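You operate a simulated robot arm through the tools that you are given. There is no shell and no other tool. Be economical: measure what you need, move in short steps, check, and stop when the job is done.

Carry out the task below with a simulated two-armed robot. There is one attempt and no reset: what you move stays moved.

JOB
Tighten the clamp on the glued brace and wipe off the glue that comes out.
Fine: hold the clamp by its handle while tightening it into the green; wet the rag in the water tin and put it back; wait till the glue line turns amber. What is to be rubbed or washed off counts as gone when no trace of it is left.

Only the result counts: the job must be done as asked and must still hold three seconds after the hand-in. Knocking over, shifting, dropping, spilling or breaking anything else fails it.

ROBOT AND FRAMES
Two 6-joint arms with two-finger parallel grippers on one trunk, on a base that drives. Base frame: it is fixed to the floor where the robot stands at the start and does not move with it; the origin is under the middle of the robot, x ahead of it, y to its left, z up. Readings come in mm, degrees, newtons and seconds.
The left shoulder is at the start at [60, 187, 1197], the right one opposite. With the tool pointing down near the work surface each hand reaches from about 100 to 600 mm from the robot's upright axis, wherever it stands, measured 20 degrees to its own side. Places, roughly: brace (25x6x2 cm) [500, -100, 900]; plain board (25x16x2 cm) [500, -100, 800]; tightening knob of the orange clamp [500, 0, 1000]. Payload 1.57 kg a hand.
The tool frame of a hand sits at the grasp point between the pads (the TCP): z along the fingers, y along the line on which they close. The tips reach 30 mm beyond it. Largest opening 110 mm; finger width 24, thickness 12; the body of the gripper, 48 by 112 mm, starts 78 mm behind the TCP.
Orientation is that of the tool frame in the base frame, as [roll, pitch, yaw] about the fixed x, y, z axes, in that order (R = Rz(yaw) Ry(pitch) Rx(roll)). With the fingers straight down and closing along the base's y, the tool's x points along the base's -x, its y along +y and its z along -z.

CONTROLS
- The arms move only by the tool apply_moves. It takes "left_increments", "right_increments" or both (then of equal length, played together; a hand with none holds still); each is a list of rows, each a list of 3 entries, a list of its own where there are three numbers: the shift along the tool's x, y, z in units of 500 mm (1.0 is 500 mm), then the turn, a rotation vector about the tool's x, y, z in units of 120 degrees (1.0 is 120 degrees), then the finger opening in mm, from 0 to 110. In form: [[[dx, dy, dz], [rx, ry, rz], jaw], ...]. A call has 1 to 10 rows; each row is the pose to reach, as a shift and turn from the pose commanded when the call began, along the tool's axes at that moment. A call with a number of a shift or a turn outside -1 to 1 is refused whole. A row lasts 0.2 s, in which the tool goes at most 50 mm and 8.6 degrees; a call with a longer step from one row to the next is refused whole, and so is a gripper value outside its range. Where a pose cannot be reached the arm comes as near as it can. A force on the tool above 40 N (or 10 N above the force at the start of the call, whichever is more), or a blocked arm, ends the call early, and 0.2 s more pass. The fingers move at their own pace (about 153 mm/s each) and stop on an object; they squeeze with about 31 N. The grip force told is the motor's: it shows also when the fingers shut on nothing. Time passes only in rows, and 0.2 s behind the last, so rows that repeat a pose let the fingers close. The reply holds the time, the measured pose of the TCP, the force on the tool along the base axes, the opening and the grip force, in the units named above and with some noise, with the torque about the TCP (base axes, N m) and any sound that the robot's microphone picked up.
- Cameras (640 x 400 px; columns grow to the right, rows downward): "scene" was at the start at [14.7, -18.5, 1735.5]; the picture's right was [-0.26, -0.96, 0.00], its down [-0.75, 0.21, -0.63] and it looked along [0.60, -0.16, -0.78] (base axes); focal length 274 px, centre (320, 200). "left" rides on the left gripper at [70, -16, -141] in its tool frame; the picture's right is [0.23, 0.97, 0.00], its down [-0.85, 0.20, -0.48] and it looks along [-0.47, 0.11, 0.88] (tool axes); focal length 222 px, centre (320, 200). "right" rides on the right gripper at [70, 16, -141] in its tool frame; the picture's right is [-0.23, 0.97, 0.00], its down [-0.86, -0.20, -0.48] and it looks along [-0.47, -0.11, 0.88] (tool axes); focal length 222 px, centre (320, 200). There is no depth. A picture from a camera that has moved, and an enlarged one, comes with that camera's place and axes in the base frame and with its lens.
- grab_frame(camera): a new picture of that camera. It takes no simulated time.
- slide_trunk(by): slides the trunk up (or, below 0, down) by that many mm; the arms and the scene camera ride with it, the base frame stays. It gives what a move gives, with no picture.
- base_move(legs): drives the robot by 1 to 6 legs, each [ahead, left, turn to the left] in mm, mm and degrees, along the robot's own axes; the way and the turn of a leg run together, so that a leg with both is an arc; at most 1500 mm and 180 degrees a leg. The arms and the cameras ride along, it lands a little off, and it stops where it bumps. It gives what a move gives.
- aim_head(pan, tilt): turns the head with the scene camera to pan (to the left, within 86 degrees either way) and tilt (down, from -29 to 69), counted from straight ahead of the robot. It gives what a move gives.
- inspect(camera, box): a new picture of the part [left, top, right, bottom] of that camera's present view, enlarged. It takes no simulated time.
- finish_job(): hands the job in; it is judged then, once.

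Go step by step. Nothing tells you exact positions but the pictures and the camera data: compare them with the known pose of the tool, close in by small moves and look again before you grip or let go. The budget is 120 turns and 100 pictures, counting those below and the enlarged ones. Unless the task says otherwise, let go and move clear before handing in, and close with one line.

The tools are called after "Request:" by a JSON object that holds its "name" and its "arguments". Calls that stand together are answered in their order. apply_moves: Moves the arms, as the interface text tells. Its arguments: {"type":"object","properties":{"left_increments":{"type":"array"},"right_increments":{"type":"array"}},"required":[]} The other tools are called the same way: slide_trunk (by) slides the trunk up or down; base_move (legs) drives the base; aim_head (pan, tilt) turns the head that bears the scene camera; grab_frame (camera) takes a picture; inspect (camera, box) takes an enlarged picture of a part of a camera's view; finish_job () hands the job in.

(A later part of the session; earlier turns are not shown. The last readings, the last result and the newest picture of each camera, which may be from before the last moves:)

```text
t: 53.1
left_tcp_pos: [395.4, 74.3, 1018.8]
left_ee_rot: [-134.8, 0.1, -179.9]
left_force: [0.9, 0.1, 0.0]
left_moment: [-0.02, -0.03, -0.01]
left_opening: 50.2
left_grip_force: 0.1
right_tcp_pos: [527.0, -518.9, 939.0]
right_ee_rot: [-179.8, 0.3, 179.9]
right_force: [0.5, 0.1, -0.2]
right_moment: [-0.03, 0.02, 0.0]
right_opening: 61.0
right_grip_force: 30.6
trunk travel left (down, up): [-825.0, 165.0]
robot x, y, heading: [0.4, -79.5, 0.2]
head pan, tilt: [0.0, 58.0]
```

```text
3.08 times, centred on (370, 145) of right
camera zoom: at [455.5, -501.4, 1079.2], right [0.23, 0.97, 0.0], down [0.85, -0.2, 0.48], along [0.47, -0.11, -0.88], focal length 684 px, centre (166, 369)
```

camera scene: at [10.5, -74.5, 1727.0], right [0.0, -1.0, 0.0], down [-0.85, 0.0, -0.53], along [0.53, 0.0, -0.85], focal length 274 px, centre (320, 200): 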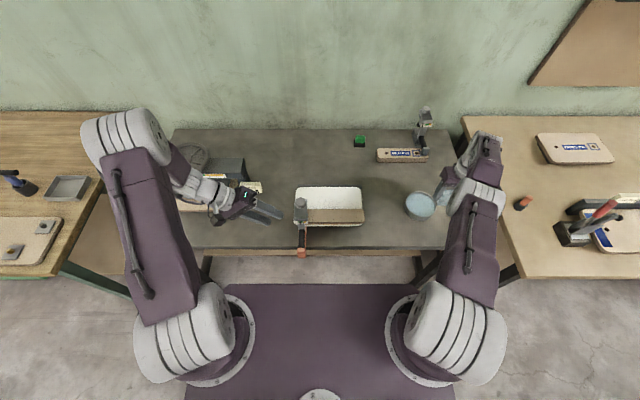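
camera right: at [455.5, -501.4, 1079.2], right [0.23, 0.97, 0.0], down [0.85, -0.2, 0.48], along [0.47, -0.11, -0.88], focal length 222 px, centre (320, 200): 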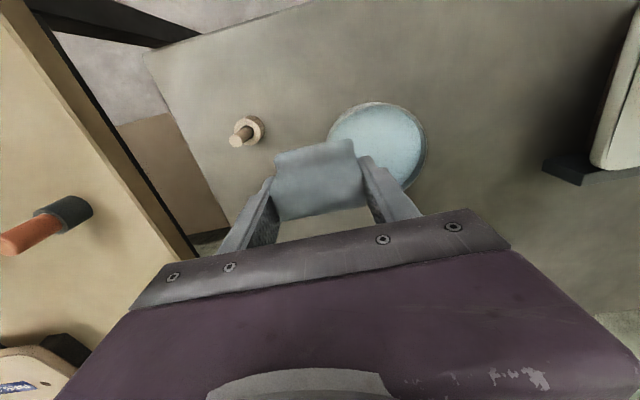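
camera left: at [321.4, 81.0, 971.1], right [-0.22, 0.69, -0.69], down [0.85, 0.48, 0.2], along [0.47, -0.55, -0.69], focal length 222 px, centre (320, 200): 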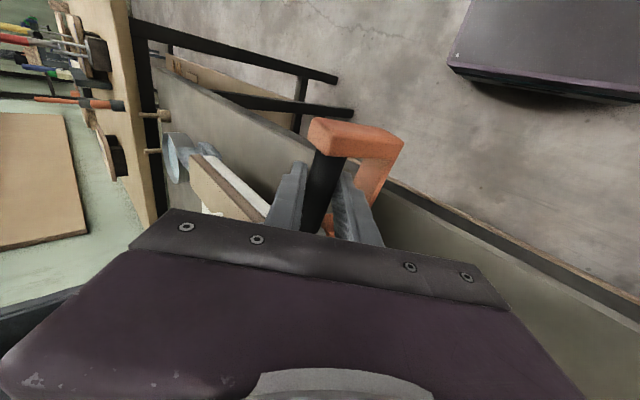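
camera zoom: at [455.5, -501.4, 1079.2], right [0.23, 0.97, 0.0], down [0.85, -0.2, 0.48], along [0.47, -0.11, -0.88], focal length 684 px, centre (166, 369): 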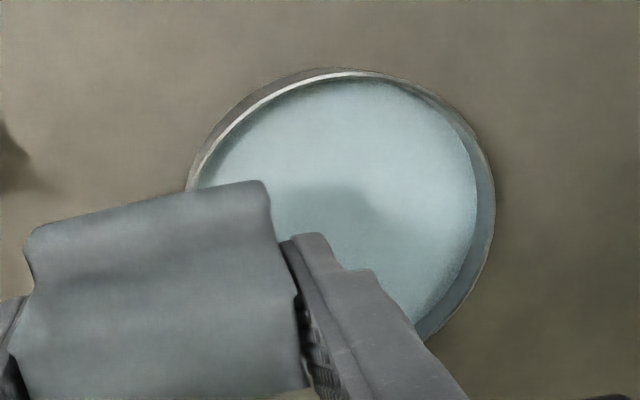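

Tin centre ≈ (539,-457), rim z≈838, inner diameter ~108. Move over it and check alignment.

Request:
{"name": "apply_moves", "arguments": {"right_increments": [[[-0.012, 0.062, 0.03], [0, 0, 0], 20], [[-0.024, 0.124, 0.06], [0, 0, 0], 20], [[-0.024, 0.124, 0.06], [0, 0, 0], 20]]}}

Request:
{"name": "inspect", "arguments": {"camera": "right", "box": [220, 80, 420, 230]}}

Request:
{"name": "inspect", "arguments": {"camera": "scene", "box": [380, 170, 460, 230]}}

```text
t: 53.9
left_tcp_pos: [394.8, 70.7, 1020.6]
left_ee_rot: [-135.1, 0.1, 180.0]
left_force: [0.3, -0.8, 0.6]
left_moment: [0.03, -0.01, 0.0]
left_opening: 49.8
left_grip_force: 0.1
right_tcp_pos: [537.6, -460.5, 907.8]
right_ee_rot: [180.0, 0.3, 179.9]
right_force: [-0.5, -1.0, -0.8]
right_moment: [-0.01, 0.01, 0.01]
right_opening: 60.9
right_grip_force: 31.3
trunk travel left (down, up): [-825.0, 165.0]
robot x, y, heading: [-0.9, -75.5, 0.0]
head pan, tilt: [0.0, 58.0]
```

```text
2.67 times, centred on (320, 155) of right
camera zoom: at [466.9, -444.1, 1046.7], right [0.23, 0.97, 0.0], down [0.85, -0.2, 0.48], along [0.47, -0.11, -0.88], focal length 592 px, centre (320, 320)
```

zoom: 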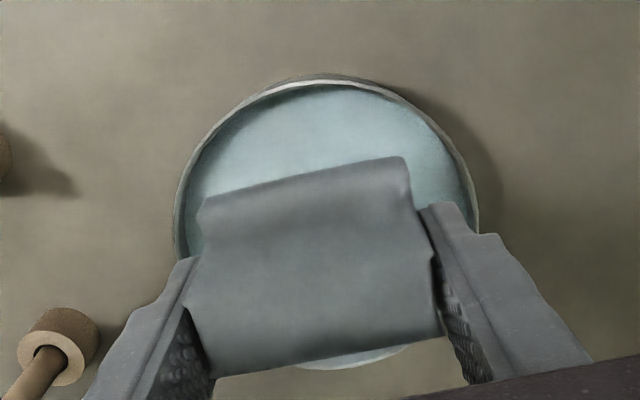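

```text
6.67 times, centred on (420, 200) of scene
camera zoom: at [10.2, -82.3, 1727.0], right [0.0, -1.0, 0.0], down [-0.85, 0.0, -0.53], along [0.53, 0.0, -0.85], focal length 1827 px, centre (-347, 200)
```

zoom: 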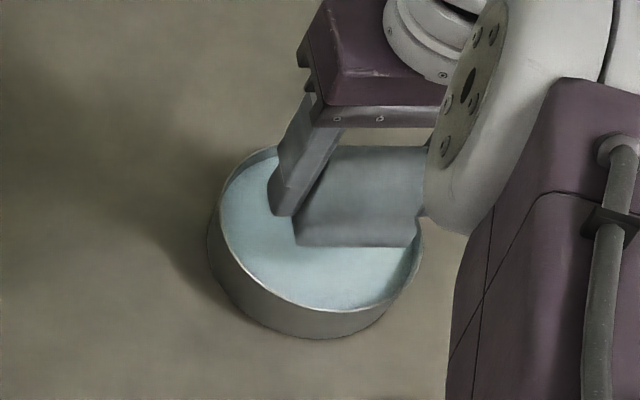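

Request:
{"name": "apply_moves", "arguments": {"right_increments": [[[-0.003, 0.003, 0.05], [0, 0, 0], 20], [[-0.003, 0.003, 0.09], [0, 0, 0], 20], [[-0.003, 0.003, 0.116], [0, 0, 0], 20], [[-0.003, 0.003, 0.116], [0, 0, 0], 20], [[-0.003, 0.003, 0.116], [0, 0, 0], 20], [[-0.003, 0.003, 0.116], [0, 0, 0], 20], [[-0.003, 0.003, 0.09], [0, 0, 0], 20], [[-0.003, 0.003, 0.05], [0, 0, 0], 20], [[-0.003, 0.003, 0], [0, 0, 0], 20], [[-0.003, 0.003, -0.05], [0, 0, 0], 20]]}}

Request:
{"name": "grab_frame", "arguments": {"camera": "right"}}

```text
t: 54.8
left_tcp_pos: [391.0, 74.8, 1021.3]
left_ee_rot: [-134.9, 0.4, -180.0]
left_force: [0.4, -0.2, 0.5]
left_moment: [0.01, 0.05, 0.03]
left_opening: 50.2
left_grip_force: 0.0
right_tcp_pos: [534.9, -453.5, 870.0]
right_ee_rot: [-179.6, 1.5, 179.8]
right_force: [-10.4, 5.0, 37.9]
right_moment: [1.69, 0.65, 0.37]
right_opening: 61.0
right_grip_force: 30.9
right hand out of reach, approached as far as the arm can: row 2, 3, 4
trunk travel left (down, up): [-825.0, 165.0]
robot x, y, heading: [-2.6, -79.1, 0.2]
head pan, tilt: [0.0, 58.0]
stopped in row 4 (right hand): the force on the tool passed its limit at 51 N (the readings are from after the stop); the commanded pose is now the measured one
```

```text
29 pictures are left
camera right: at [461.7, -436.4, 1008.6], right [0.23, 0.97, 0.0], down [0.84, -0.2, 0.5], along [0.49, -0.12, -0.86], focal length 222 px, centre (320, 200)
```

right: 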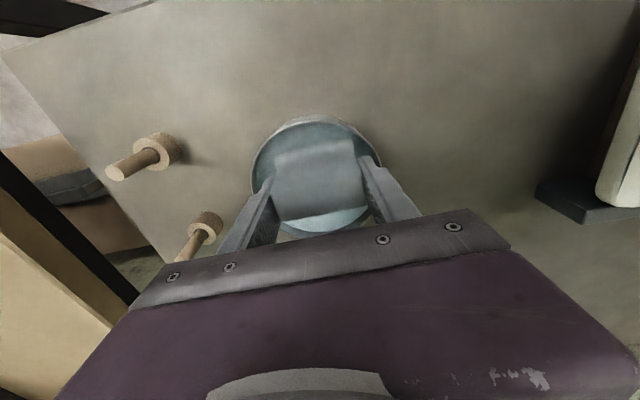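

The arm fell short at the lower height and a finger touched the rim; I lift straight up and drive further right.

Request:
{"name": "apply_moves", "arguments": {"right_increments": [[[0, 0, -0.02], [0, 0, 0], 20], [[0, 0, -0.07], [0, 0, 0], 20], [[0, 0, -0.14], [0, 0, 0], 20]]}}

Request:
{"name": "base_move", "arguments": {"legs": [[0, -90, 0]]}}

Request:
{"name": "grab_frame", "arguments": {"camera": "right"}}

```text
t: 55.6
left_tcp_pos: [393.7, 72.5, 1020.3]
left_ee_rot: [-135.1, 0.0, 180.0]
left_force: [0.1, -0.9, -0.2]
left_moment: [0.02, 0.01, 0.0]
left_opening: 49.8
left_grip_force: 0.0
right_tcp_pos: [552.1, -460.4, 930.4]
right_ee_rot: [-179.7, 0.9, 179.9]
right_force: [0.2, 0.4, 0.0]
right_moment: [-0.02, 0.0, -0.02]
right_opening: 61.4
right_grip_force: 30.7
right hand out of reach, approached as far as the arm can: row 2, 3
trunk travel left (down, up): [-825.0, 165.0]
robot x, y, heading: [4.3, -80.0, 0.1]
head pan, tilt: [0.0, 58.0]
```

```text
t: 56.7
left_tcp_pos: [394.4, -14.6, 1019.1]
left_ee_rot: [-135.0, 0.2, 180.0]
left_force: [0.6, -0.5, 0.3]
left_moment: [0.03, 0.01, 0.0]
left_opening: 50.3
left_grip_force: 0.1
right_tcp_pos: [552.4, -548.4, 932.5]
right_ee_rot: [-179.5, 1.0, 179.8]
right_force: [0.2, -0.6, 0.2]
right_moment: [0.0, -0.01, -0.03]
right_opening: 60.9
right_grip_force: 31.2
trunk travel left (down, up): [-825.0, 165.0]
robot x, y, heading: [0.8, -168.4, -0.1]
head pan, tilt: [0.0, 58.0]
```

```text
28 pictures are left
camera right: at [479.5, -532.4, 1069.3], right [0.23, 0.97, 0.0], down [0.85, -0.2, 0.5], along [0.48, -0.12, -0.87], focal length 222 px, centre (320, 200)
```

right: 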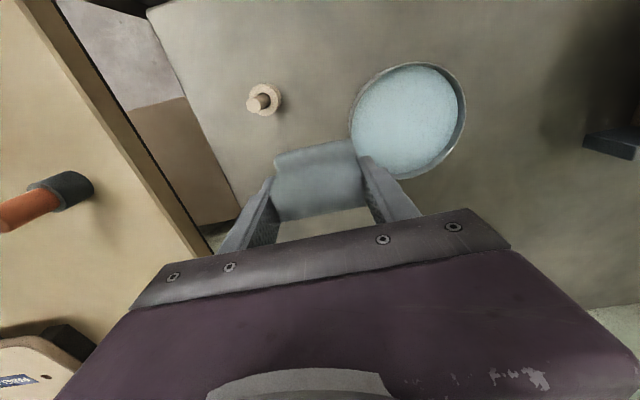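

Request:
{"name": "apply_moves", "arguments": {"right_increments": [[[0.009, 0.06, 0.011], [-0.004, 0.008, 0], 20], [[0.018, 0.12, 0.022], [-0.004, 0.008, 0], 20], [[0.026, 0.178, 0.034], [-0.004, 0.008, 0], 20], [[0.026, 0.178, 0.034], [-0.004, 0.008, 0], 20]]}}

Request:
{"name": "inspect", "arguments": {"camera": "right", "box": [220, 80, 420, 230]}}

```text
t: 57.7
left_tcp_pos: [394.4, -16.5, 1020.2]
left_ee_rot: [-134.9, 0.1, 180.0]
left_force: [-0.5, 0.3, 0.1]
left_moment: [0.03, 0.02, -0.02]
left_opening: 50.3
left_grip_force: 0.0
right_tcp_pos: [565.1, -467.8, 904.5]
right_ee_rot: [179.8, 0.1, 179.9]
right_force: [0.0, 0.5, -0.1]
right_moment: [-0.02, 0.0, 0.0]
right_opening: 60.8
right_grip_force: 30.7
right hand out of reach, approached as far as the arm can: row 1, 2, 3, 4
trunk travel left (down, up): [-825.0, 165.0]
robot x, y, heading: [2.4, -167.3, 0.0]
head pan, tilt: [0.0, 58.0]
```

```text
2.67 times, centred on (320, 155) of right
camera zoom: at [495.9, -451.2, 1044.9], right [0.23, 0.97, 0.0], down [0.85, -0.2, 0.48], along [0.47, -0.11, -0.88], focal length 592 px, centre (320, 320)
```

zoom: 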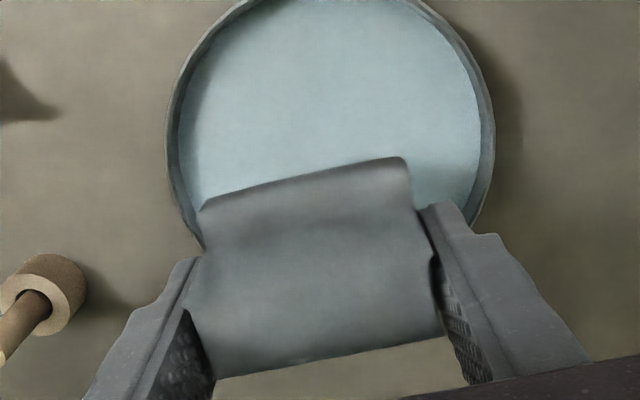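

Request:
{"name": "apply_moves", "arguments": {"right_increments": [[[0.026, 0.009, 0], [0, 0, 0], 20], [[0.052, 0.018, 0], [0, 0, 0], 20], [[0.052, 0.018, 0], [0, 0, 0], 20]]}}

Request:
{"name": "inspect", "arguments": {"camera": "right", "box": [220, 80, 420, 230]}}

```text
t: 58.5
left_tcp_pos: [394.0, -17.6, 1019.7]
left_ee_rot: [-135.0, 0.1, -180.0]
left_force: [1.4, 0.6, 0.4]
left_moment: [0.0, -0.02, -0.01]
left_opening: 50.0
left_grip_force: 0.3
right_tcp_pos: [563.7, -465.6, 898.2]
right_ee_rot: [179.8, 0.0, 180.0]
right_force: [-0.1, 0.4, -0.2]
right_moment: [-0.01, 0.0, 0.02]
right_opening: 60.9
right_grip_force: 31.1
right hand out of reach, approached as far as the arm can: row 1, 2, 3
trunk travel left (down, up): [-825.0, 165.0]
robot x, y, heading: [2.3, -167.5, 0.2]
head pan, tilt: [0.0, 58.0]
```

```text
2.67 times, centred on (320, 155) of right
camera zoom: at [494.8, -449.6, 1039.2], right [0.23, 0.97, 0.0], down [0.85, -0.2, 0.48], along [0.47, -0.11, -0.88], focal length 592 px, centre (320, 320)
```

zoom: 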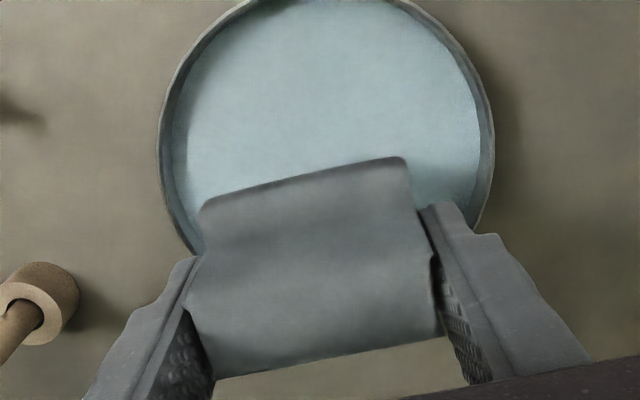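

Request:
{"name": "apply_moves", "arguments": {"right_increments": [[[0, 0, -0.07], [0, 0, 0], 20], [[0.03, -0.01, -0.14], [0, 0, 0], 20], [[0.07, -0.025, -0.204], [0, 0, 0], 20], [[0.11, -0.04, -0.204], [0, 0, 0], 20], [[0.148, -0.054, -0.204], [0, 0, 0], 20], [[0.148, -0.054, -0.204], [0, 0, 0], 20]]}}

Request:
{"name": "grab_frame", "arguments": {"camera": "scene"}}

```text
t: 59.9
left_tcp_pos: [393.5, -16.0, 1020.2]
left_ee_rot: [-135.1, 0.1, -180.0]
left_force: [0.1, 0.3, 0.6]
left_moment: [0.0, 0.02, -0.01]
left_opening: 50.0
left_grip_force: 0.0
right_tcp_pos: [574.4, -503.1, 987.1]
right_ee_rot: [179.7, 0.0, 179.9]
right_force: [0.5, 0.9, -0.1]
right_moment: [0.03, -0.04, 0.01]
right_opening: 60.8
right_grip_force: 30.7
right hand out of reach, approached as far as the arm can: row 1, 2, 3, 4, 5, 6
trunk travel left (down, up): [-825.0, 165.0]
robot x, y, heading: [-0.4, -170.8, -0.0]
head pan, tilt: [0.0, 58.0]
```

```text
25 pictures are left
camera scene: at [10.7, -168.7, 1727.0], right [0.0, -1.0, 0.0], down [-0.85, 0.0, -0.53], along [0.53, 0.0, -0.85], focal length 274 px, centre (320, 200)
```

scene: 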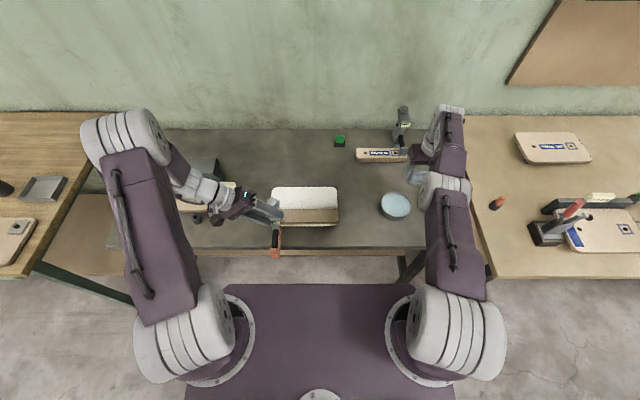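

The elbow appears to be stuck at full stretch. I'll command outward a bit, then inward, to get it to bend the usual way.

Request:
{"name": "apply_moves", "arguments": {"right_increments": [[[-0.04, -0.01, 0.0], [0, 0, 0], 20], [[-0.1, -0.026, 0], [0, 0, 0], 20], [[-0.1, -0.026, 0], [0, 0, 0], 20], [[-0.05, -0.01, 0], [0, 0, 0], 20], [[0.02, 0.005, 0], [0, 0, 0], 20], [[0.08, 0.022, 0], [0, 0, 0], 20], [[0.14, 0.038, 0], [0, 0, 0], 20], [[0.2, 0.054, 0], [0, 0, 0], 20], [[0.2, 0.054, 0], [0, 0, 0], 20]]}}

```text
t: 61.9
left_tcp_pos: [395.3, -16.3, 1019.5]
left_ee_rot: [-135.0, 0.1, -180.0]
left_force: [-0.1, -0.8, 0.2]
left_moment: [0.03, -0.06, 0.02]
left_opening: 50.0
left_grip_force: 0.1
right_tcp_pos: [575.0, -501.4, 985.1]
right_ee_rot: [179.8, 0.1, 179.9]
right_force: [-0.1, -0.3, -0.7]
right_moment: [-0.04, -0.02, 0.0]
right_opening: 60.6
right_grip_force: 30.8
right hand out of reach, approached as far as the arm can: row 1, 2, 3, 4, 5, 6, 7, 8, 9
trunk travel left (down, up): [-825.0, 165.0]
robot x, y, heading: [2.5, -168.5, 0.2]
head pan, tilt: [0.0, 58.0]
```

Request:
{"name": "inspect", "arguments": {"camera": "scene", "box": [360, 90, 520, 260]}}

```text
2.35 times, centred on (440, 175) of scene
camera zoom: at [10.9, -168.4, 1727.0], right [0.0, -1.0, 0.0], down [-0.85, 0.0, -0.53], along [0.53, 0.0, -0.85], focal length 645 px, centre (38, 259)
```

zoom: 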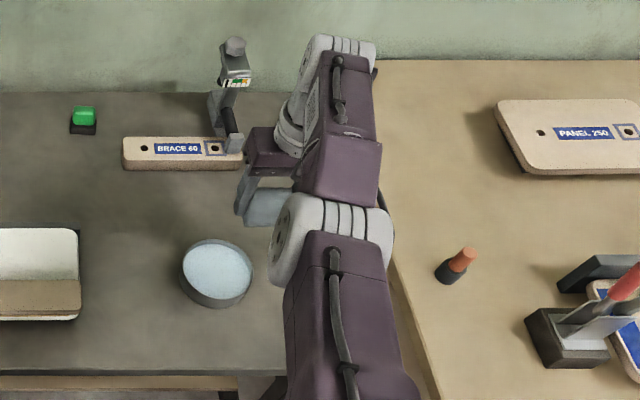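

Request:
{"name": "apply_moves", "arguments": {"right_increments": [[[0.02, 0, -0.09], [0, 0, 0], 20], [[0.04, 0, -0.18], [0, 0, 0], 20], [[0.07, 0.01, -0.27], [0, 0, 0], 20], [[0.11, 0.02, -0.35], [0, 0, 0], 20], [[0.16, 0.03, -0.43], [0, 0, 0], 20], [[0.22, 0.04, -0.5], [0, 0, 0], 20], [[0.28, 0.05, -0.5], [0, 0, 0], 20], [[0.34, 0.06, -0.5], [0, 0, 0], 20], [[0.4, 0.06, -0.5], [0, 0, 0], 20], [[0.4, 0.06, -0.5], [0, 0, 0], 20]]}}

```text
t: 64.1
left_tcp_pos: [395.3, -17.0, 1018.1]
left_ee_rot: [-134.9, -0.1, 180.0]
left_force: [-0.6, -0.2, -0.1]
left_moment: [0.02, -0.03, -0.01]
left_opening: 50.3
left_grip_force: 0.1
right_tcp_pos: [522.8, -499.6, 1290.2]
right_ee_rot: [179.7, -0.2, 179.9]
right_force: [0.7, -0.6, 0.7]
right_moment: [0.01, 0.03, 0.02]
right_opening: 60.9
right_grip_force: 31.0
right hand out of reach, approached as far as the arm can: row 1, 2, 3, 4, 5, 6, 7, 8, 9, 10
trunk travel left (down, up): [-825.0, 165.0]
robot x, y, heading: [-0.6, -169.9, 0.4]
head pan, tilt: [0.0, 58.0]
```

Request:
{"name": "apply_moves", "arguments": {"right_increments": [[[0.07, 0.0, 0.06], [0, 0, 0], 20], [[0.14, 0.0, 0.12], [0, 0, 0], 20], [[0.21, 0.0, 0.18], [0, 0, 0], 20], [[0.28, 0.0, 0.24], [0, 0, 0], 20], [[0.35, 0.0, 0.3], [0, 0, 0], 20], [[0.42, 0.0, 0.36], [0, 0, 0], 20], [[0.49, 0.0, 0.4], [0, 0, 0], 20], [[0.49, 0.0, 0.4], [0, 0, 0], 20]]}}

```text
t: 65.9
left_tcp_pos: [393.6, -16.6, 1019.8]
left_ee_rot: [-135.0, 0.1, 180.0]
left_force: [1.0, -0.8, -0.9]
left_moment: [0.01, 0.03, -0.03]
left_opening: 50.1
left_grip_force: 0.0
right_tcp_pos: [515.5, -517.6, 1290.4]
right_ee_rot: [179.6, -0.2, 179.9]
right_force: [-0.1, 0.0, -1.1]
right_moment: [-0.02, 0.01, 0.01]
right_opening: 60.8
right_grip_force: 31.2
right hand out of reach, approached as far as the arm can: row 1, 2, 3, 4, 5, 6, 7, 8
trunk travel left (down, up): [-825.0, 165.0]
robot x, y, heading: [-1.8, -171.8, 0.1]
head pan, tilt: [0.0, 58.0]
```

Request:
{"name": "apply_moves", "arguments": {"right_increments": [[[0, 0.0, 0.09], [0, 0, 0], 20], [[0, 0.0, 0.18], [0, 0, 0], 20], [[0, 0.0, 0.27], [0, 0, 0], 20], [[0, 0.0, 0.36], [0, 0, 0], 20], [[0, 0.0, 0.45], [0, 0, 0], 20], [[0.06, 0.0, 0.45], [0, 0, 0], 20], [[0.12, 0.0, 0.45], [0, 0, 0], 20], [[0.12, 0.0, 0.45], [0, 0, 0], 20]]}}

```text
t: 67.7
left_tcp_pos: [394.4, -16.2, 1020.0]
left_ee_rot: [-135.0, 0.1, -179.9]
left_force: [0.9, 0.2, 0.7]
left_moment: [-0.01, -0.01, 0.01]
left_opening: 50.1
left_grip_force: 0.0
right_tcp_pos: [516.7, -517.5, 1290.4]
right_ee_rot: [179.7, -0.2, 179.9]
right_force: [-0.3, 0.5, -0.4]
right_moment: [0.01, 0.03, 0.01]
right_opening: 61.0
right_grip_force: 31.2
right hand out of reach, approached as far as the arm can: row 1, 2, 3, 4, 5, 6, 7, 8
trunk travel left (down, up): [-825.0, 165.0]
robot x, y, heading: [0.5, -170.1, 0.1]
head pan, tilt: [0.0, 58.0]
```

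Request:
{"name": "apply_moves", "arguments": {"right_increments": [[[0, 0, 0], [0, -0.05, 0], 20], [[0, 0, 0], [0, -0.1, 0], 20], [[0, 0, 0], [0, -0.15, 0], 20], [[0, 0, 0], [0, -0.2, 0], 20], [[0, 0, 0], [0, -0.2, 0], 20]]}}

Request:
{"name": "grab_frame", "arguments": {"camera": "scene"}}

```text
t: 68.9
left_tcp_pos: [394.8, -16.9, 1019.9]
left_ee_rot: [-135.0, 0.1, -180.0]
left_force: [0.0, 0.1, 0.4]
left_moment: [-0.01, 0.01, -0.02]
left_opening: 50.0
left_grip_force: 0.1
right_tcp_pos: [487.3, -529.7, 1443.2]
right_ee_rot: [178.2, 20.0, 179.9]
right_force: [0.2, -1.5, -1.2]
right_moment: [0.02, 0.02, -0.01]
right_opening: 61.1
right_grip_force: 30.6
right hand out of reach, approached as far as the arm can: row 1, 2, 3, 4, 5
trunk travel left (down, up): [-825.0, 165.0]
robot x, y, heading: [-0.6, -172.4, -0.0]
head pan, tilt: [0.0, 58.0]
```

```text
23 pictures are left
camera scene: at [10.9, -168.2, 1727.0], right [0.0, -1.0, 0.0], down [-0.85, 0.0, -0.53], along [0.53, 0.0, -0.85], focal length 274 px, centre (320, 200)
```

scene: 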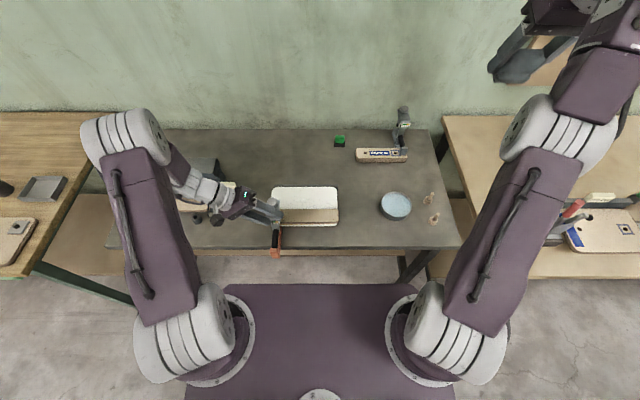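

Request:
{"name": "apply_moves", "arguments": {"right_increments": [[[0.043, 0.033, 0.053], [0, 0.03, 0], 20], [[0.086, 0.067, 0.105], [0, 0.06, 0], 20], [[0.129, 0.1, 0.158], [0, 0.09, 0], 20], [[0.172, 0.133, 0.21], [0, 0.12, 0], 20], [[0.215, 0.167, 0.263], [0, 0.15, 0], 20], [[0.258, 0.2, 0.316], [0, 0.167, 0], 20], [[0.258, 0.2, 0.316], [0, 0.167, 0], 20]]}}

```text
t: 70.5
left_tcp_pos: [394.6, -15.8, 1019.8]
left_ee_rot: [-135.0, 0.1, -180.0]
left_force: [0.1, -0.2, 0.3]
left_moment: [0.01, -0.04, 0.04]
left_opening: 50.2
left_grip_force: 0.1
right_tcp_pos: [531.3, -459.3, 1287.0]
right_ee_rot: [178.3, -0.3, -179.5]
right_force: [0.0, -0.2, -0.4]
right_moment: [-0.02, 0.01, -0.01]
right_opening: 61.1
right_grip_force: 31.3
right hand out of reach, approached as far as the arm can: row 1, 2, 3, 4, 5, 6, 7
trunk travel left (down, up): [-825.0, 165.0]
robot x, y, heading: [0.2, -168.9, 0.3]
head pan, tilt: [0.0, 58.0]
```

Request:
{"name": "apply_moves", "arguments": {"right_increments": [[[0, 0.0, 0.02], [0.06, 0, 0], 20], [[0, 0.0, 0.04], [0.12, 0, 0], 20], [[0, 0.0, 0.06], [0.18, 0, 0], 20], [[0, 0.0, 0.08], [0.24, 0, 0], 20], [[0, 0.0, 0.1], [0.3, 0, 0], 20], [[0.05, 0.0, 0.1], [0.3, 0, 0], 20], [[0.1, 0.0, 0.1], [0.3, 0, 0], 20], [[0.15, 0.0, 0.1], [0.3, 0, 0], 20], [[0.15, 0.0, 0.1], [0.3, 0, 0], 20]]}}

```text
t: 72.5
left_tcp_pos: [393.4, -16.8, 1019.9]
left_ee_rot: [-134.9, 0.2, -179.9]
left_force: [0.5, -0.5, 0.4]
left_moment: [0.01, -0.03, -0.01]
left_opening: 50.1
left_grip_force: 0.1
right_tcp_pos: [541.3, -401.6, 1320.4]
right_ee_rot: [-145.8, -0.4, -179.6]
right_force: [-0.4, 0.2, -1.0]
right_moment: [0.0, 0.02, 0.02]
right_opening: 61.0
right_grip_force: 30.6
right hand out of reach, approached as far as the arm can: row 1, 2, 3, 4, 5, 6, 7, 8, 9
trunk travel left (down, up): [-825.0, 165.0]
robot x, y, heading: [1.9, -169.5, 0.1]
head pan, tilt: [0.0, 58.0]
```

Request:
{"name": "apply_moves", "arguments": {"right_increments": [[[-0.04, 0, 0], [-0.07, 0, 0], 20], [[-0.08, 0, 0], [-0.14, 0, 0], 20], [[-0.12, 0, 0], [-0.21, 0, 0], 20], [[-0.16, 0, 0], [-0.28, 0, 0], 20], [[-0.16, 0.05, 0.074], [-0.285, 0, 0], 20], [[-0.16, 0.1, 0.148], [-0.285, 0, 0], 20], [[-0.16, 0.15, 0.22], [-0.285, 0, 0], 20], [[-0.11, 0.2, 0.26], [-0.285, 0, 0], 20], [[-0.03, 0.22, 0.3], [-0.285, 0, 0], 20], [[0.05, 0.24, 0.34], [-0.285, 0, 0], 20]]}}

```text
t: 74.7
left_tcp_pos: [393.4, -17.6, 1020.5]
left_ee_rot: [-135.1, 0.2, -180.0]
left_force: [-0.6, -0.1, -0.1]
left_moment: [-0.01, 0.01, -0.04]
left_opening: 50.3
left_grip_force: 0.0
right_tcp_pos: [517.1, -402.3, 1112.0]
right_ee_rot: [-179.9, 0.1, -179.6]
right_force: [0.2, -0.9, -0.5]
right_moment: [0.01, 0.0, -0.01]
right_opening: 61.0
right_grip_force: 31.1
right hand out of reach, approached as far as the arm can: row 1, 2, 3, 4, 5, 6, 7, 8
trunk travel left (down, up): [-825.0, 165.0]
robot x, y, heading: [1.3, -170.9, 0.2]
head pan, tilt: [0.0, 58.0]
```

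Unlocked — the elbow had tipped past straight. To gain reach, I'll raise the left hand, then lower the trunk 150 mm.

Request:
{"name": "apply_moves", "arguments": {"left_increments": [[[0.016, -0.011, -0.079], [0, 0, 0], 50], [[0.032, -0.022, -0.158], [0, 0, 0], 50], [[0.048, -0.033, -0.238], [0, 0, 0], 50], [[0.064, -0.044, -0.317], [0, 0, 0], 50], [[0.08, -0.056, -0.396], [0, 0, 0], 50], [[0.08, -0.056, -0.396], [0, 0, 0], 50]]}}

Request:
{"name": "slide_trunk", "arguments": {"by": -130}}

Request:
{"name": "grab_frame", "arguments": {"camera": "scene"}}

```text
t: 76.1
left_tcp_pos: [353.6, 104.1, 1179.8]
left_ee_rot: [-135.0, 0.0, 180.0]
left_force: [-0.4, 0.4, 0.5]
left_moment: [0.02, 0.0, -0.04]
left_opening: 50.3
left_grip_force: 0.0
right_tcp_pos: [519.8, -402.8, 1110.0]
right_ee_rot: [-179.9, -0.1, -179.5]
right_force: [0.5, 0.2, -0.4]
right_moment: [-0.01, 0.0, 0.02]
right_opening: 60.9
right_grip_force: 31.2
trunk travel left (down, up): [-825.0, 165.0]
robot x, y, heading: [2.2, -168.8, -0.2]
head pan, tilt: [0.0, 58.0]
```

```text
t: 77.7
left_tcp_pos: [351.9, 103.6, 1049.2]
left_ee_rot: [-135.0, 0.1, 180.0]
left_force: [0.2, 0.1, 0.6]
left_moment: [0.0, -0.01, 0.0]
left_opening: 49.9
left_grip_force: 0.0
right_tcp_pos: [516.9, -402.7, 981.6]
right_ee_rot: [-180.0, 0.0, -179.5]
right_force: [-0.1, 0.0, -0.5]
right_moment: [0.03, 0.03, 0.03]
right_opening: 60.7
right_grip_force: 31.3
trunk travel left (down, up): [-695.0, 295.0]
robot x, y, heading: [-1.2, -173.1, 0.0]
head pan, tilt: [0.0, 58.0]
```

```text
22 pictures are left
camera scene: at [10.6, -168.4, 1597.0], right [0.0, -1.0, 0.0], down [-0.85, 0.0, -0.53], along [0.53, 0.0, -0.85], focal length 274 px, centre (320, 200)
```

scene: 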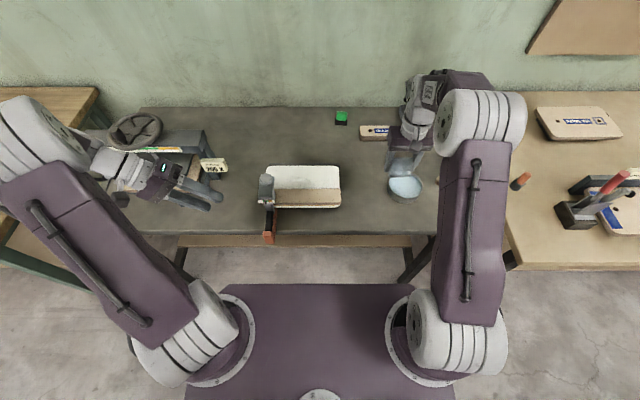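

Request:
{"name": "apply_moves", "arguments": {"right_increments": [[[-0.014, -0.038, 0.044], [0, 0, 0], 20], [[-0.028, -0.076, 0.088], [0, 0, 0], 20], [[-0.042, -0.114, 0.132], [0, 0, 0], 20], [[-0.042, -0.114, 0.132], [0, 0, 0], 20]]}}

Request:
{"name": "inspect", "arguments": {"camera": "right", "box": [220, 80, 420, 230]}}

```text
t: 78.7
left_tcp_pos: [351.9, 104.1, 1049.6]
left_ee_rot: [-135.0, 0.1, -180.0]
left_force: [0.2, -0.1, -0.8]
left_moment: [-0.03, 0.03, 0.01]
left_opening: 49.9
left_grip_force: 0.1
right_tcp_pos: [539.0, -460.2, 913.5]
right_ee_rot: [-179.9, -0.1, -179.4]
right_force: [0.6, 0.1, -1.6]
right_moment: [0.0, -0.01, 0.01]
right_opening: 60.7
right_grip_force: 30.6
trunk travel left (down, up): [-695.0, 295.0]
robot x, y, heading: [2.2, -172.2, -0.1]
head pan, tilt: [0.0, 58.0]
```

```text
2.67 times, centred on (320, 155) of right
camera zoom: at [469.7, -443.4, 1054.4], right [0.22, 0.98, 0.0], down [0.86, -0.19, 0.48], along [0.47, -0.11, -0.88], focal length 592 px, centre (320, 320)
```

zoom: 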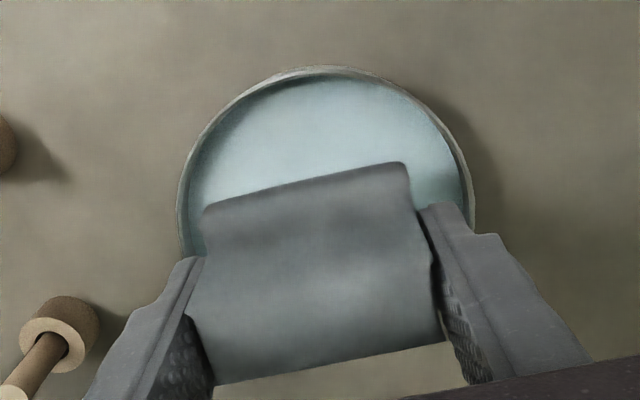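

Refined tin centre is (546,-459). Shift there, then dip.

Request:
{"name": "apply_moves", "arguments": {"right_increments": [[[-0.014, 0.003, 0.02], [0, 0, 0], 20], [[-0.014, 0.003, 0.06], [0, 0, 0], 20], [[-0.014, 0.003, 0.09], [0, 0, 0], 20], [[-0.014, 0.003, 0.11], [0, 0, 0], 20], [[-0.014, 0.003, 0.128], [0, 0, 0], 20], [[-0.014, 0.003, 0.128], [0, 0, 0], 20], [[-0.014, 0.003, 0.128], [0, 0, 0], 20], [[-0.014, 0.003, 0.128], [0, 0, 0], 20], [[-0.014, 0.003, 0.128], [0, 0, 0], 20]]}}

Request:
{"name": "grab_frame", "arguments": {"camera": "right"}}

```text
t: 79.9
left_tcp_pos: [349.7, 104.6, 1050.9]
left_ee_rot: [-134.9, 0.2, -180.0]
left_force: [0.6, -0.7, -0.4]
left_moment: [-0.01, -0.01, 0.01]
left_opening: 49.8
left_grip_force: 0.1
right_tcp_pos: [549.1, -458.4, 860.3]
right_ee_rot: [-179.5, 0.9, -179.5]
right_force: [-7.7, 2.2, 30.0]
right_moment: [0.39, 0.35, 0.11]
right_opening: 61.2
right_grip_force: 31.5
trunk travel left (down, up): [-695.0, 295.0]
robot x, y, heading: [-1.1, -172.2, 0.3]
head pan, tilt: [0.0, 58.0]
stopped in row 6 (right hand): the force on the tool passed its limit at 52 N (the readings are from after the stop); the commanded pose is now the measured one
```

```text
20 pictures are left
camera right: at [476.2, -441.3, 999.5], right [0.22, 0.98, 0.0], down [0.85, -0.19, 0.49], along [0.48, -0.11, -0.87], focal length 222 px, centre (320, 200)
```

right: 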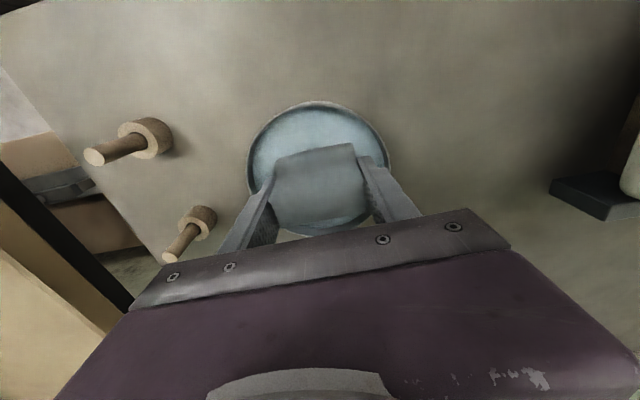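

Request:
{"name": "apply_moves", "arguments": {"right_increments": [[[0, 0, -0.008], [0, 0, 0], 20], [[0, 0, -0.008], [0, 0, 0], 20], [[0, 0, -0.008], [0, 0, 0], 20], [[0, 0, -0.008], [0, 0, 0], 20], [[0, 0, -0.05], [-0.004, 0.007, 0], 20], [[0, 0, -0.12], [-0.004, 0.007, 0], 20], [[0, 0, -0.16], [-0.004, 0.007, 0], 20], [[0, 0, -0.16], [-0.004, 0.007, 0], 20]]}}

Request:
{"name": "inspect", "arguments": {"camera": "right", "box": [220, 80, 420, 230]}}

```text
t: 81.7
left_tcp_pos: [353.3, 102.8, 1049.3]
left_ee_rot: [-135.0, 0.0, 180.0]
left_force: [1.0, 0.2, -0.3]
left_moment: [0.01, -0.02, 0.01]
left_opening: 49.9
left_grip_force: 0.0
right_tcp_pos: [549.6, -459.2, 934.3]
right_ee_rot: [179.8, -0.3, -179.4]
right_force: [0.1, 0.9, -0.8]
right_moment: [-0.02, 0.02, 0.04]
right_opening: 60.9
right_grip_force: 30.6
trunk travel left (down, up): [-695.0, 295.0]
robot x, y, heading: [0.7, -169.3, 0.1]
head pan, tilt: [0.0, 58.0]
```

```text
2.67 times, centred on (320, 155) of right
camera zoom: at [480.2, -443.4, 1075.6], right [0.22, 0.98, 0.0], down [0.86, -0.19, 0.47], along [0.46, -0.1, -0.88], focal length 592 px, centre (320, 320)
```

zoom: 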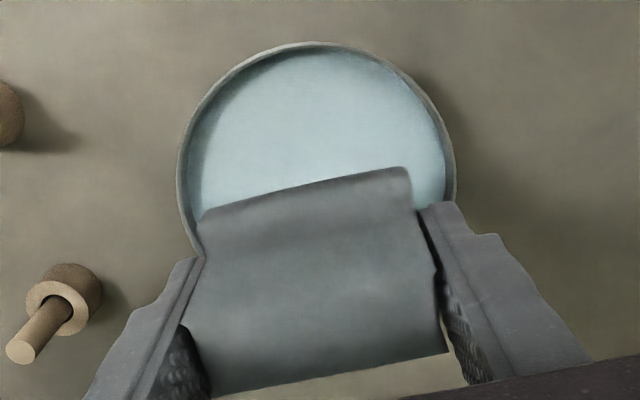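

The rag slid up slightly in the grip, so I'll set it on its spot on the table and regrip higher for more protrusion below the tips.

Request:
{"name": "apply_moves", "arguments": {"right_increments": [[[0.024, 0.066, 0], [0, 0, 0], 20], [[0.048, 0.132, 0.0], [0, 0, 0], 20], [[0.073, 0.198, 0.04], [0, 0, 0], 20], [[0.097, 0.264, 0.09], [0, 0, 0], 20], [[0.097, 0.264, 0.14], [0, 0, 0], 20], [[0.097, 0.264, 0.17], [0, 0, 0], 20], [[0.097, 0.264, 0.18], [0, 0, 0], 20], [[0.097, 0.264, 0.19], [0, 0, 0], 20], [[0.097, 0.264, 0.2], [0, 0, 0], 20], [[0.097, 0.264, 0.21], [0, 0, 0], 20]]}}

Request:
{"name": "grab_frame", "arguments": {"camera": "right"}}

```text
t: 83.9
left_tcp_pos: [351.8, 104.0, 1049.9]
left_ee_rot: [-135.0, 0.1, 180.0]
left_force: [0.0, 0.1, 0.7]
left_moment: [0.01, -0.02, 0.0]
left_opening: 50.4
left_grip_force: 0.0
right_tcp_pos: [499.0, -326.6, 831.1]
right_ee_rot: [179.8, -0.4, -179.5]
right_force: [-1.1, 0.4, -0.3]
right_moment: [-0.03, -0.04, 0.0]
right_opening: 60.8
right_grip_force: 30.7
trunk travel left (down, up): [-695.0, 295.0]
robot x, y, heading: [-0.2, -171.0, 0.3]
head pan, tilt: [0.0, 58.0]
```

```text
18 pictures are left
camera right: at [430.2, -311.5, 971.9], right [0.22, 0.98, 0.0], down [0.86, -0.19, 0.47], along [0.46, -0.1, -0.88], focal length 222 px, centre (320, 200)
```

right: 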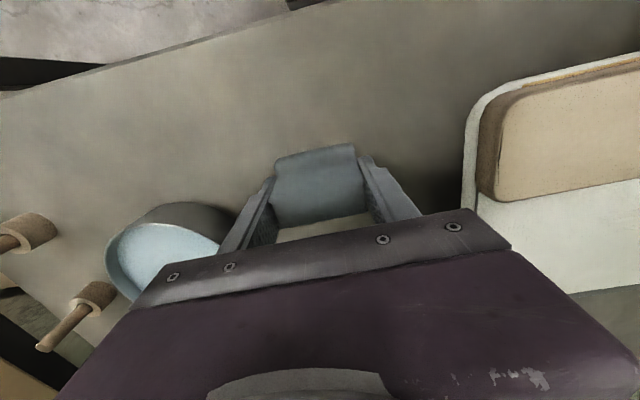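

Request:
{"name": "apply_moves", "arguments": {"right_increments": [[[0, 0, 0.002], [0, 0, 0], 20], [[0, 0, 0.002], [0, 0, 0], 66], [[0, 0, 0.002], [0, 0, 0], 80], [[0, 0, -0.014], [0, 0, 0], 80], [[0, 0, -0.014], [0, 0, 0], 60], [[0, 0, -0.014], [0, 0, 0], 40], [[0, 0, -0.014], [0, 0, 0], 20], [[0, 0, -0.014], [0, 0, 0], 20]]}}

Request:
{"name": "grab_frame", "arguments": {"camera": "right"}}

```text
t: 85.7
left_tcp_pos: [351.7, 104.2, 1050.4]
left_ee_rot: [-135.1, 0.1, -180.0]
left_force: [-0.7, -0.1, 0.8]
left_moment: [0.03, -0.01, 0.01]
left_opening: 50.0
left_grip_force: 0.1
right_tcp_pos: [499.0, -328.5, 838.5]
right_ee_rot: [179.8, -0.3, -179.5]
right_force: [0.1, 0.3, 0.2]
right_moment: [0.02, 0.01, 0.01]
right_opening: 60.8
right_grip_force: 30.8
trunk travel left (down, up): [-695.0, 295.0]
robot x, y, heading: [0.7, -172.4, -0.0]
head pan, tilt: [0.0, 58.0]
```

```text
17 pictures are left
camera right: at [430.3, -311.7, 978.9], right [0.22, 0.98, 0.0], down [0.86, -0.19, 0.47], along [0.46, -0.1, -0.88], focal length 222 px, centre (320, 200)
```

right: 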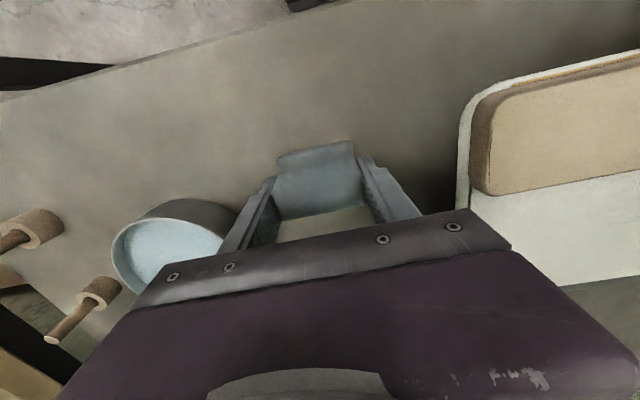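

Regripped with more protrusion. Let me look at the glue from the scene camera before wiping.

Request:
{"name": "inspect", "arguments": {"camera": "scene", "box": [250, 150, 350, 220]}}

```text
5.71 times, centred on (300, 185) of scene
camera zoom: at [10.8, -168.3, 1597.0], right [0.0, -1.0, 0.0], down [-0.85, 0.0, -0.53], along [0.53, 0.0, -0.85], focal length 1566 px, centre (434, 286)
```

zoom: 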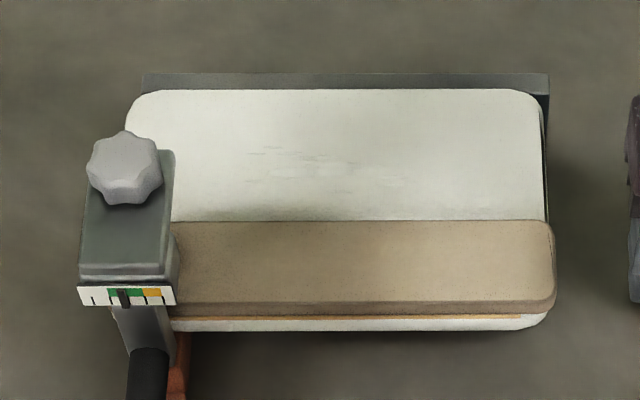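

Request:
{"name": "inspect", "arguments": {"camera": "scene", "box": [272, 160, 346, 210]}}

Request:
{"name": "inspect", "arguments": {"camera": "right", "box": [440, 30, 640, 170]}}

```text
8.00 times, centred on (309, 185) of scene
camera zoom: at [10.8, -168.3, 1597.0], right [0.0, -1.0, 0.0], down [-0.85, 0.0, -0.53], along [0.53, 0.0, -0.85], focal length 2192 px, centre (408, 320)
```

zoom: 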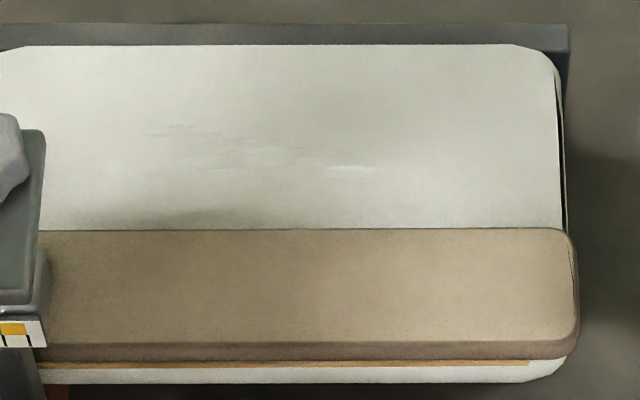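

```text
2.86 times, centred on (540, 100) of right
camera zoom: at [430.3, -311.7, 978.9], right [0.22, 0.98, 0.0], down [0.86, -0.19, 0.47], along [0.46, -0.1, -0.88], focal length 635 px, centre (-309, 486)
```

zoom: 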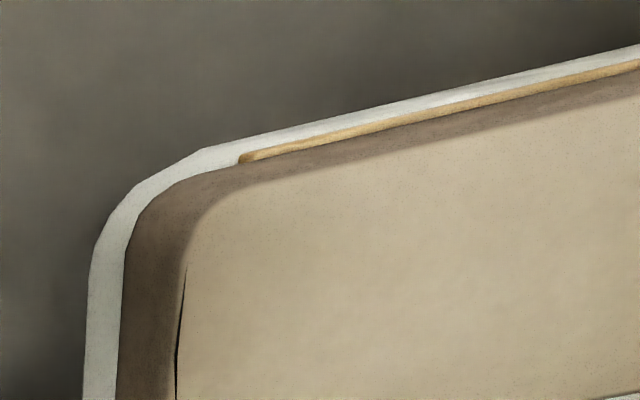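

A raised amber bead now runs along the brace's front foot (x≈455, y -215…≈-10, z≈850): this is the squeezed-out glue, already amber. I'll carry the wet rag to its right end in front of the brace.

Request:
{"name": "apply_moves", "arguments": {"right_increments": [[[0, 0, -0.05], [0, 0, 0], 20], [[0, 0, -0.12], [0, 0, 0], 20], [[0, 0, -0.19], [0, 0, 0], 20], [[0.037, 0.069, -0.19], [0, 0, 0], 20], [[0.074, 0.138, -0.19], [0, 0, 0], 20], [[0.11, 0.207, -0.19], [0, 0, 0], 20], [[0.146, 0.276, -0.19], [0, 0, 0], 20], [[0.146, 0.276, -0.15], [0, 0, 0], 20], [[0.146, 0.276, -0.12], [0, 0, 0], 20], [[0.146, 0.276, -0.12], [0, 0, 0], 20]]}}

Request:
{"name": "grab_frame", "arguments": {"camera": "right"}}

Request:
{"name": "inspect", "arguments": {"camera": "scene", "box": [250, 150, 370, 235]}}

```text
t: 87.9
left_tcp_pos: [351.6, 104.9, 1049.2]
left_ee_rot: [-135.0, 0.1, -179.9]
left_force: [0.2, -0.1, -0.3]
left_moment: [0.01, 0.01, -0.01]
left_opening: 50.0
left_grip_force: 0.1
right_tcp_pos: [424.7, -190.1, 899.9]
right_ee_rot: [179.7, -0.1, -179.5]
right_force: [-0.2, 0.2, -0.1]
right_moment: [0.0, -0.03, -0.01]
right_opening: 60.9
right_grip_force: 30.4
trunk travel left (down, up): [-695.0, 295.0]
robot x, y, heading: [1.0, -171.8, 0.1]
head pan, tilt: [0.0, 58.0]
```

```text
13 pictures are left
camera right: at [355.6, -173.9, 1039.7], right [0.22, 0.98, 0.0], down [0.86, -0.19, 0.47], along [0.46, -0.1, -0.88], focal length 222 px, centre (320, 200)
```

right: 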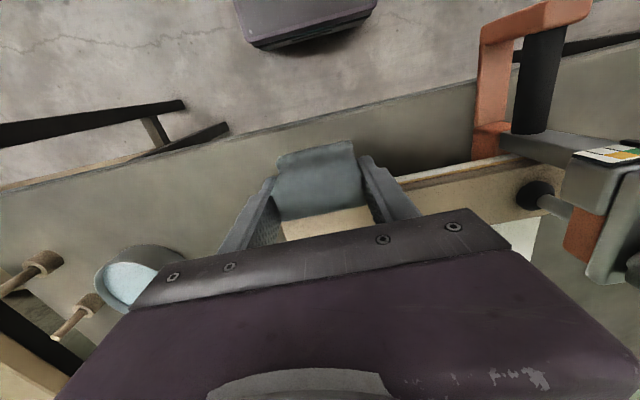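

```text
4.71 times, centred on (310, 192) of scene
camera zoom: at [10.1, -168.0, 1597.0], right [0.0, -1.0, 0.0], down [-0.85, 0.0, -0.53], along [0.53, 0.0, -0.85], focal length 1290 px, centre (367, 235)
```

zoom: 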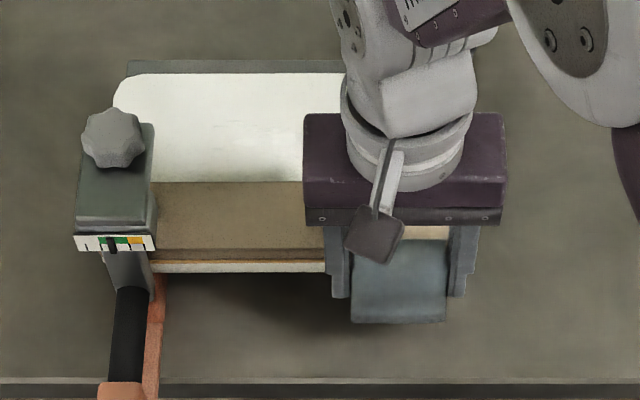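

Request:
{"name": "inspect", "arguments": {"camera": "right", "box": [380, 100, 580, 220]}}

```text
3.20 times, centred on (480, 160) of right
camera zoom: at [355.6, -173.9, 1039.7], right [0.22, 0.98, 0.0], down [0.86, -0.19, 0.47], along [0.46, -0.1, -0.88], focal length 711 px, centre (-192, 328)
```

zoom: 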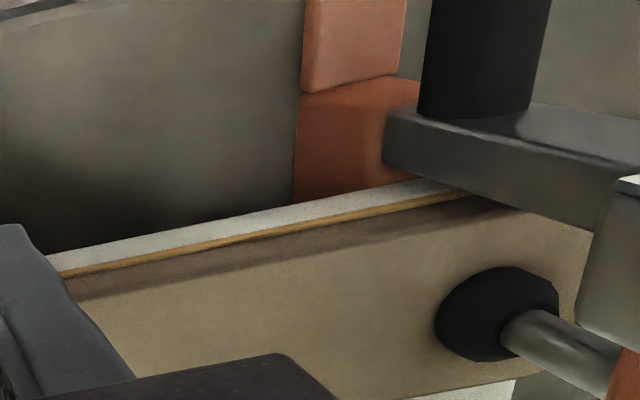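

Descend gently to the strip, press towards the brace foot, and sweep towards the clamp.

Request:
{"name": "apply_moves", "arguments": {"right_increments": [[[-0.008, -0.01, 0.01], [0, 0, 0], 20], [[-0.008, -0.01, 0.018], [0, 0, 0], 20], [[-0.008, -0.01, 0.024], [0, 0, 0], 20], [[-0.008, -0.01, 0.028], [0, 0, 0], 20], [[-0.014, -0.01, 0.028], [0, 0, 0], 20], [[-0.02, -0.01, 0.028], [0, 0, 0], 20], [[-0.022, -0.01, 0.028], [0, 0, 0], 20]]}}

Request:
{"name": "inspect", "arguments": {"camera": "scene", "box": [260, 170, 370, 235]}}

```text
t: 89.5
left_tcp_pos: [350.8, 104.4, 1050.7]
left_ee_rot: [-135.0, 0.2, 180.0]
left_force: [0.0, 0.5, 0.6]
left_moment: [0.0, 0.02, 0.0]
left_opening: 50.1
left_grip_force: 0.2
right_tcp_pos: [433.4, -194.8, 885.0]
right_ee_rot: [179.9, -0.5, -179.5]
right_force: [-12.7, 1.8, -1.0]
right_moment: [0.05, 0.43, -0.13]
right_opening: 60.9
right_grip_force: 31.2
trunk travel left (down, up): [-695.0, 295.0]
robot x, y, heading: [-1.1, -171.2, -0.0]
head pan, tilt: [0.0, 58.0]
```

```text
5.82 times, centred on (315, 202) of scene
camera zoom: at [7.8, -167.8, 1597.0], right [0.0, -1.0, 0.0], down [-0.85, 0.0, -0.53], along [0.53, 0.0, -0.85], focal length 1594 px, centre (349, 186)
```

zoom: 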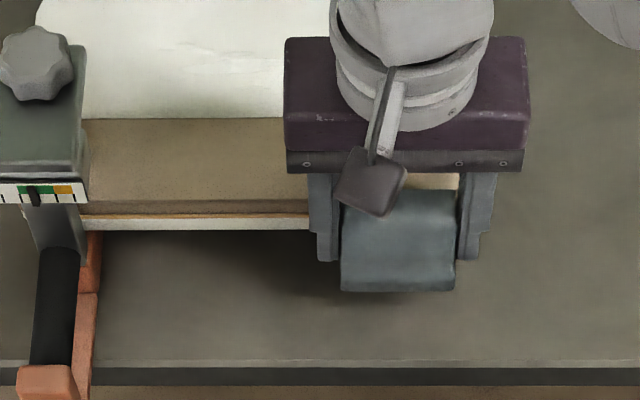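

Request:
{"name": "apply_moves", "arguments": {"right_increments": [[[0.004, 0, 0.004], [0, 0, 0], 20], [[0.004, 0, 0.008], [0, 0, 0], 20], [[0.004, 0, 0.012], [0, 0, 0], 20], [[0.004, 0, 0.016], [0, 0, 0], 20], [[0.004, 0, 0.02], [0, 0, 0], 20]]}}

```text
t: 90.7
left_tcp_pos: [350.8, 102.9, 1050.0]
left_ee_rot: [-135.0, 0.2, 180.0]
left_force: [0.2, 0.2, 0.4]
left_moment: [0.01, 0.01, -0.02]
left_opening: 50.1
left_grip_force: 0.0
right_tcp_pos: [432.8, -195.0, 875.9]
right_ee_rot: [179.8, -0.2, -179.4]
right_force: [-8.5, -1.2, 3.5]
right_moment: [-0.06, 0.08, -0.1]
right_opening: 60.9
right_grip_force: 31.1
trunk travel left (down, up): [-695.0, 295.0]
robot x, y, heading: [3.1, -170.3, 0.1]
head pan, tilt: [0.0, 58.0]
```

Request:
{"name": "apply_moves", "arguments": {"right_increments": [[[0, -0.01, 0.005], [0, 0, 0], 20], [[0, -0.03, 0.005], [0, 0, 0], 20], [[0, 0.0, 0.005], [0, 0, 0], 20], [[0, 0.035, 0.005], [0, 0, 0], 20], [[0, 0.07, 0.005], [0, 0, 0], 20], [[0, 0.105, 0.005], [0, 0, 0], 20], [[0, 0.14, 0.005], [0, 0, 0], 20], [[0, 0.175, 0.005], [0, 0, 0], 20], [[0, 0.205, 0.005], [0, 0, 0], 20]]}}

Request:
{"name": "inspect", "arguments": {"camera": "scene", "box": [250, 160, 370, 235]}}

```text
t: 92.7
left_tcp_pos: [352.9, 103.9, 1049.6]
left_ee_rot: [-135.0, 0.1, 180.0]
left_force: [-0.3, 0.0, 0.3]
left_moment: [0.03, 0.02, 0.03]
left_opening: 50.3
left_grip_force: 0.1
right_tcp_pos: [433.4, -91.3, 872.7]
right_ee_rot: [179.8, -0.2, -179.6]
right_force: [-3.9, -1.4, -0.4]
right_moment: [-0.04, 0.08, -0.15]
right_opening: 60.9
right_grip_force: 30.6
trunk travel left (down, up): [-695.0, 295.0]
robot x, y, heading: [0.9, -169.7, -0.1]
head pan, tilt: [0.0, 58.0]
```

```text
5.33 times, centred on (310, 198) of scene
camera zoom: at [9.9, -167.9, 1597.0], right [0.0, -1.0, 0.0], down [-0.85, 0.0, -0.53], along [0.53, 0.0, -0.85], focal length 1462 px, centre (373, 213)
```

zoom: 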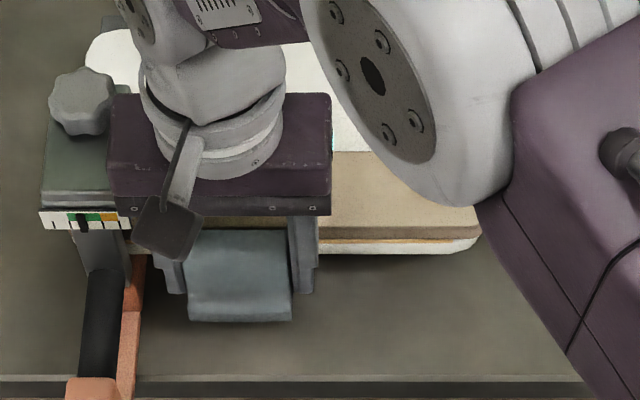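

Request:
{"name": "apply_moves", "arguments": {"right_increments": [[[0, 0, 0.004], [0, 0, 0], 20], [[0, 0, 0.008], [0, 0, 0], 20], [[0, 0, 0.012], [0, 0, 0], 20], [[0, 0, 0.016], [0, 0, 0], 20], [[0, 0, 0.02], [0, 0, 0], 20], [[0, 0, 0.022], [0, 0, 0], 20]]}}

Request:
{"name": "grab_frame", "arguments": {"camera": "right"}}

```text
t: 94.1
left_tcp_pos: [352.4, 103.9, 1049.0]
left_ee_rot: [-135.1, 0.1, -180.0]
left_force: [0.2, -0.8, 0.0]
left_moment: [0.01, 0.0, -0.02]
left_opening: 50.1
left_grip_force: 0.0
right_tcp_pos: [431.9, -91.4, 861.6]
right_ee_rot: [179.7, -0.2, -179.5]
right_force: [-1.3, -0.5, -0.1]
right_moment: [-0.01, 0.0, -0.01]
right_opening: 61.0
right_grip_force: 30.3
trunk travel left (down, up): [-695.0, 295.0]
robot x, y, heading: [3.6, -165.8, -0.0]
head pan, tilt: [0.0, 58.0]
```

```text
8 pictures are left
camera right: at [363.7, -76.7, 1002.3], right [0.22, 0.98, 0.0], down [0.86, -0.19, 0.47], along [0.46, -0.1, -0.88], focal length 222 px, centre (320, 200)
```

right: 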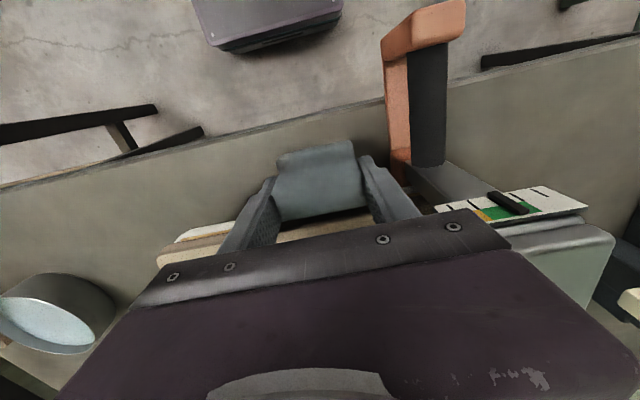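

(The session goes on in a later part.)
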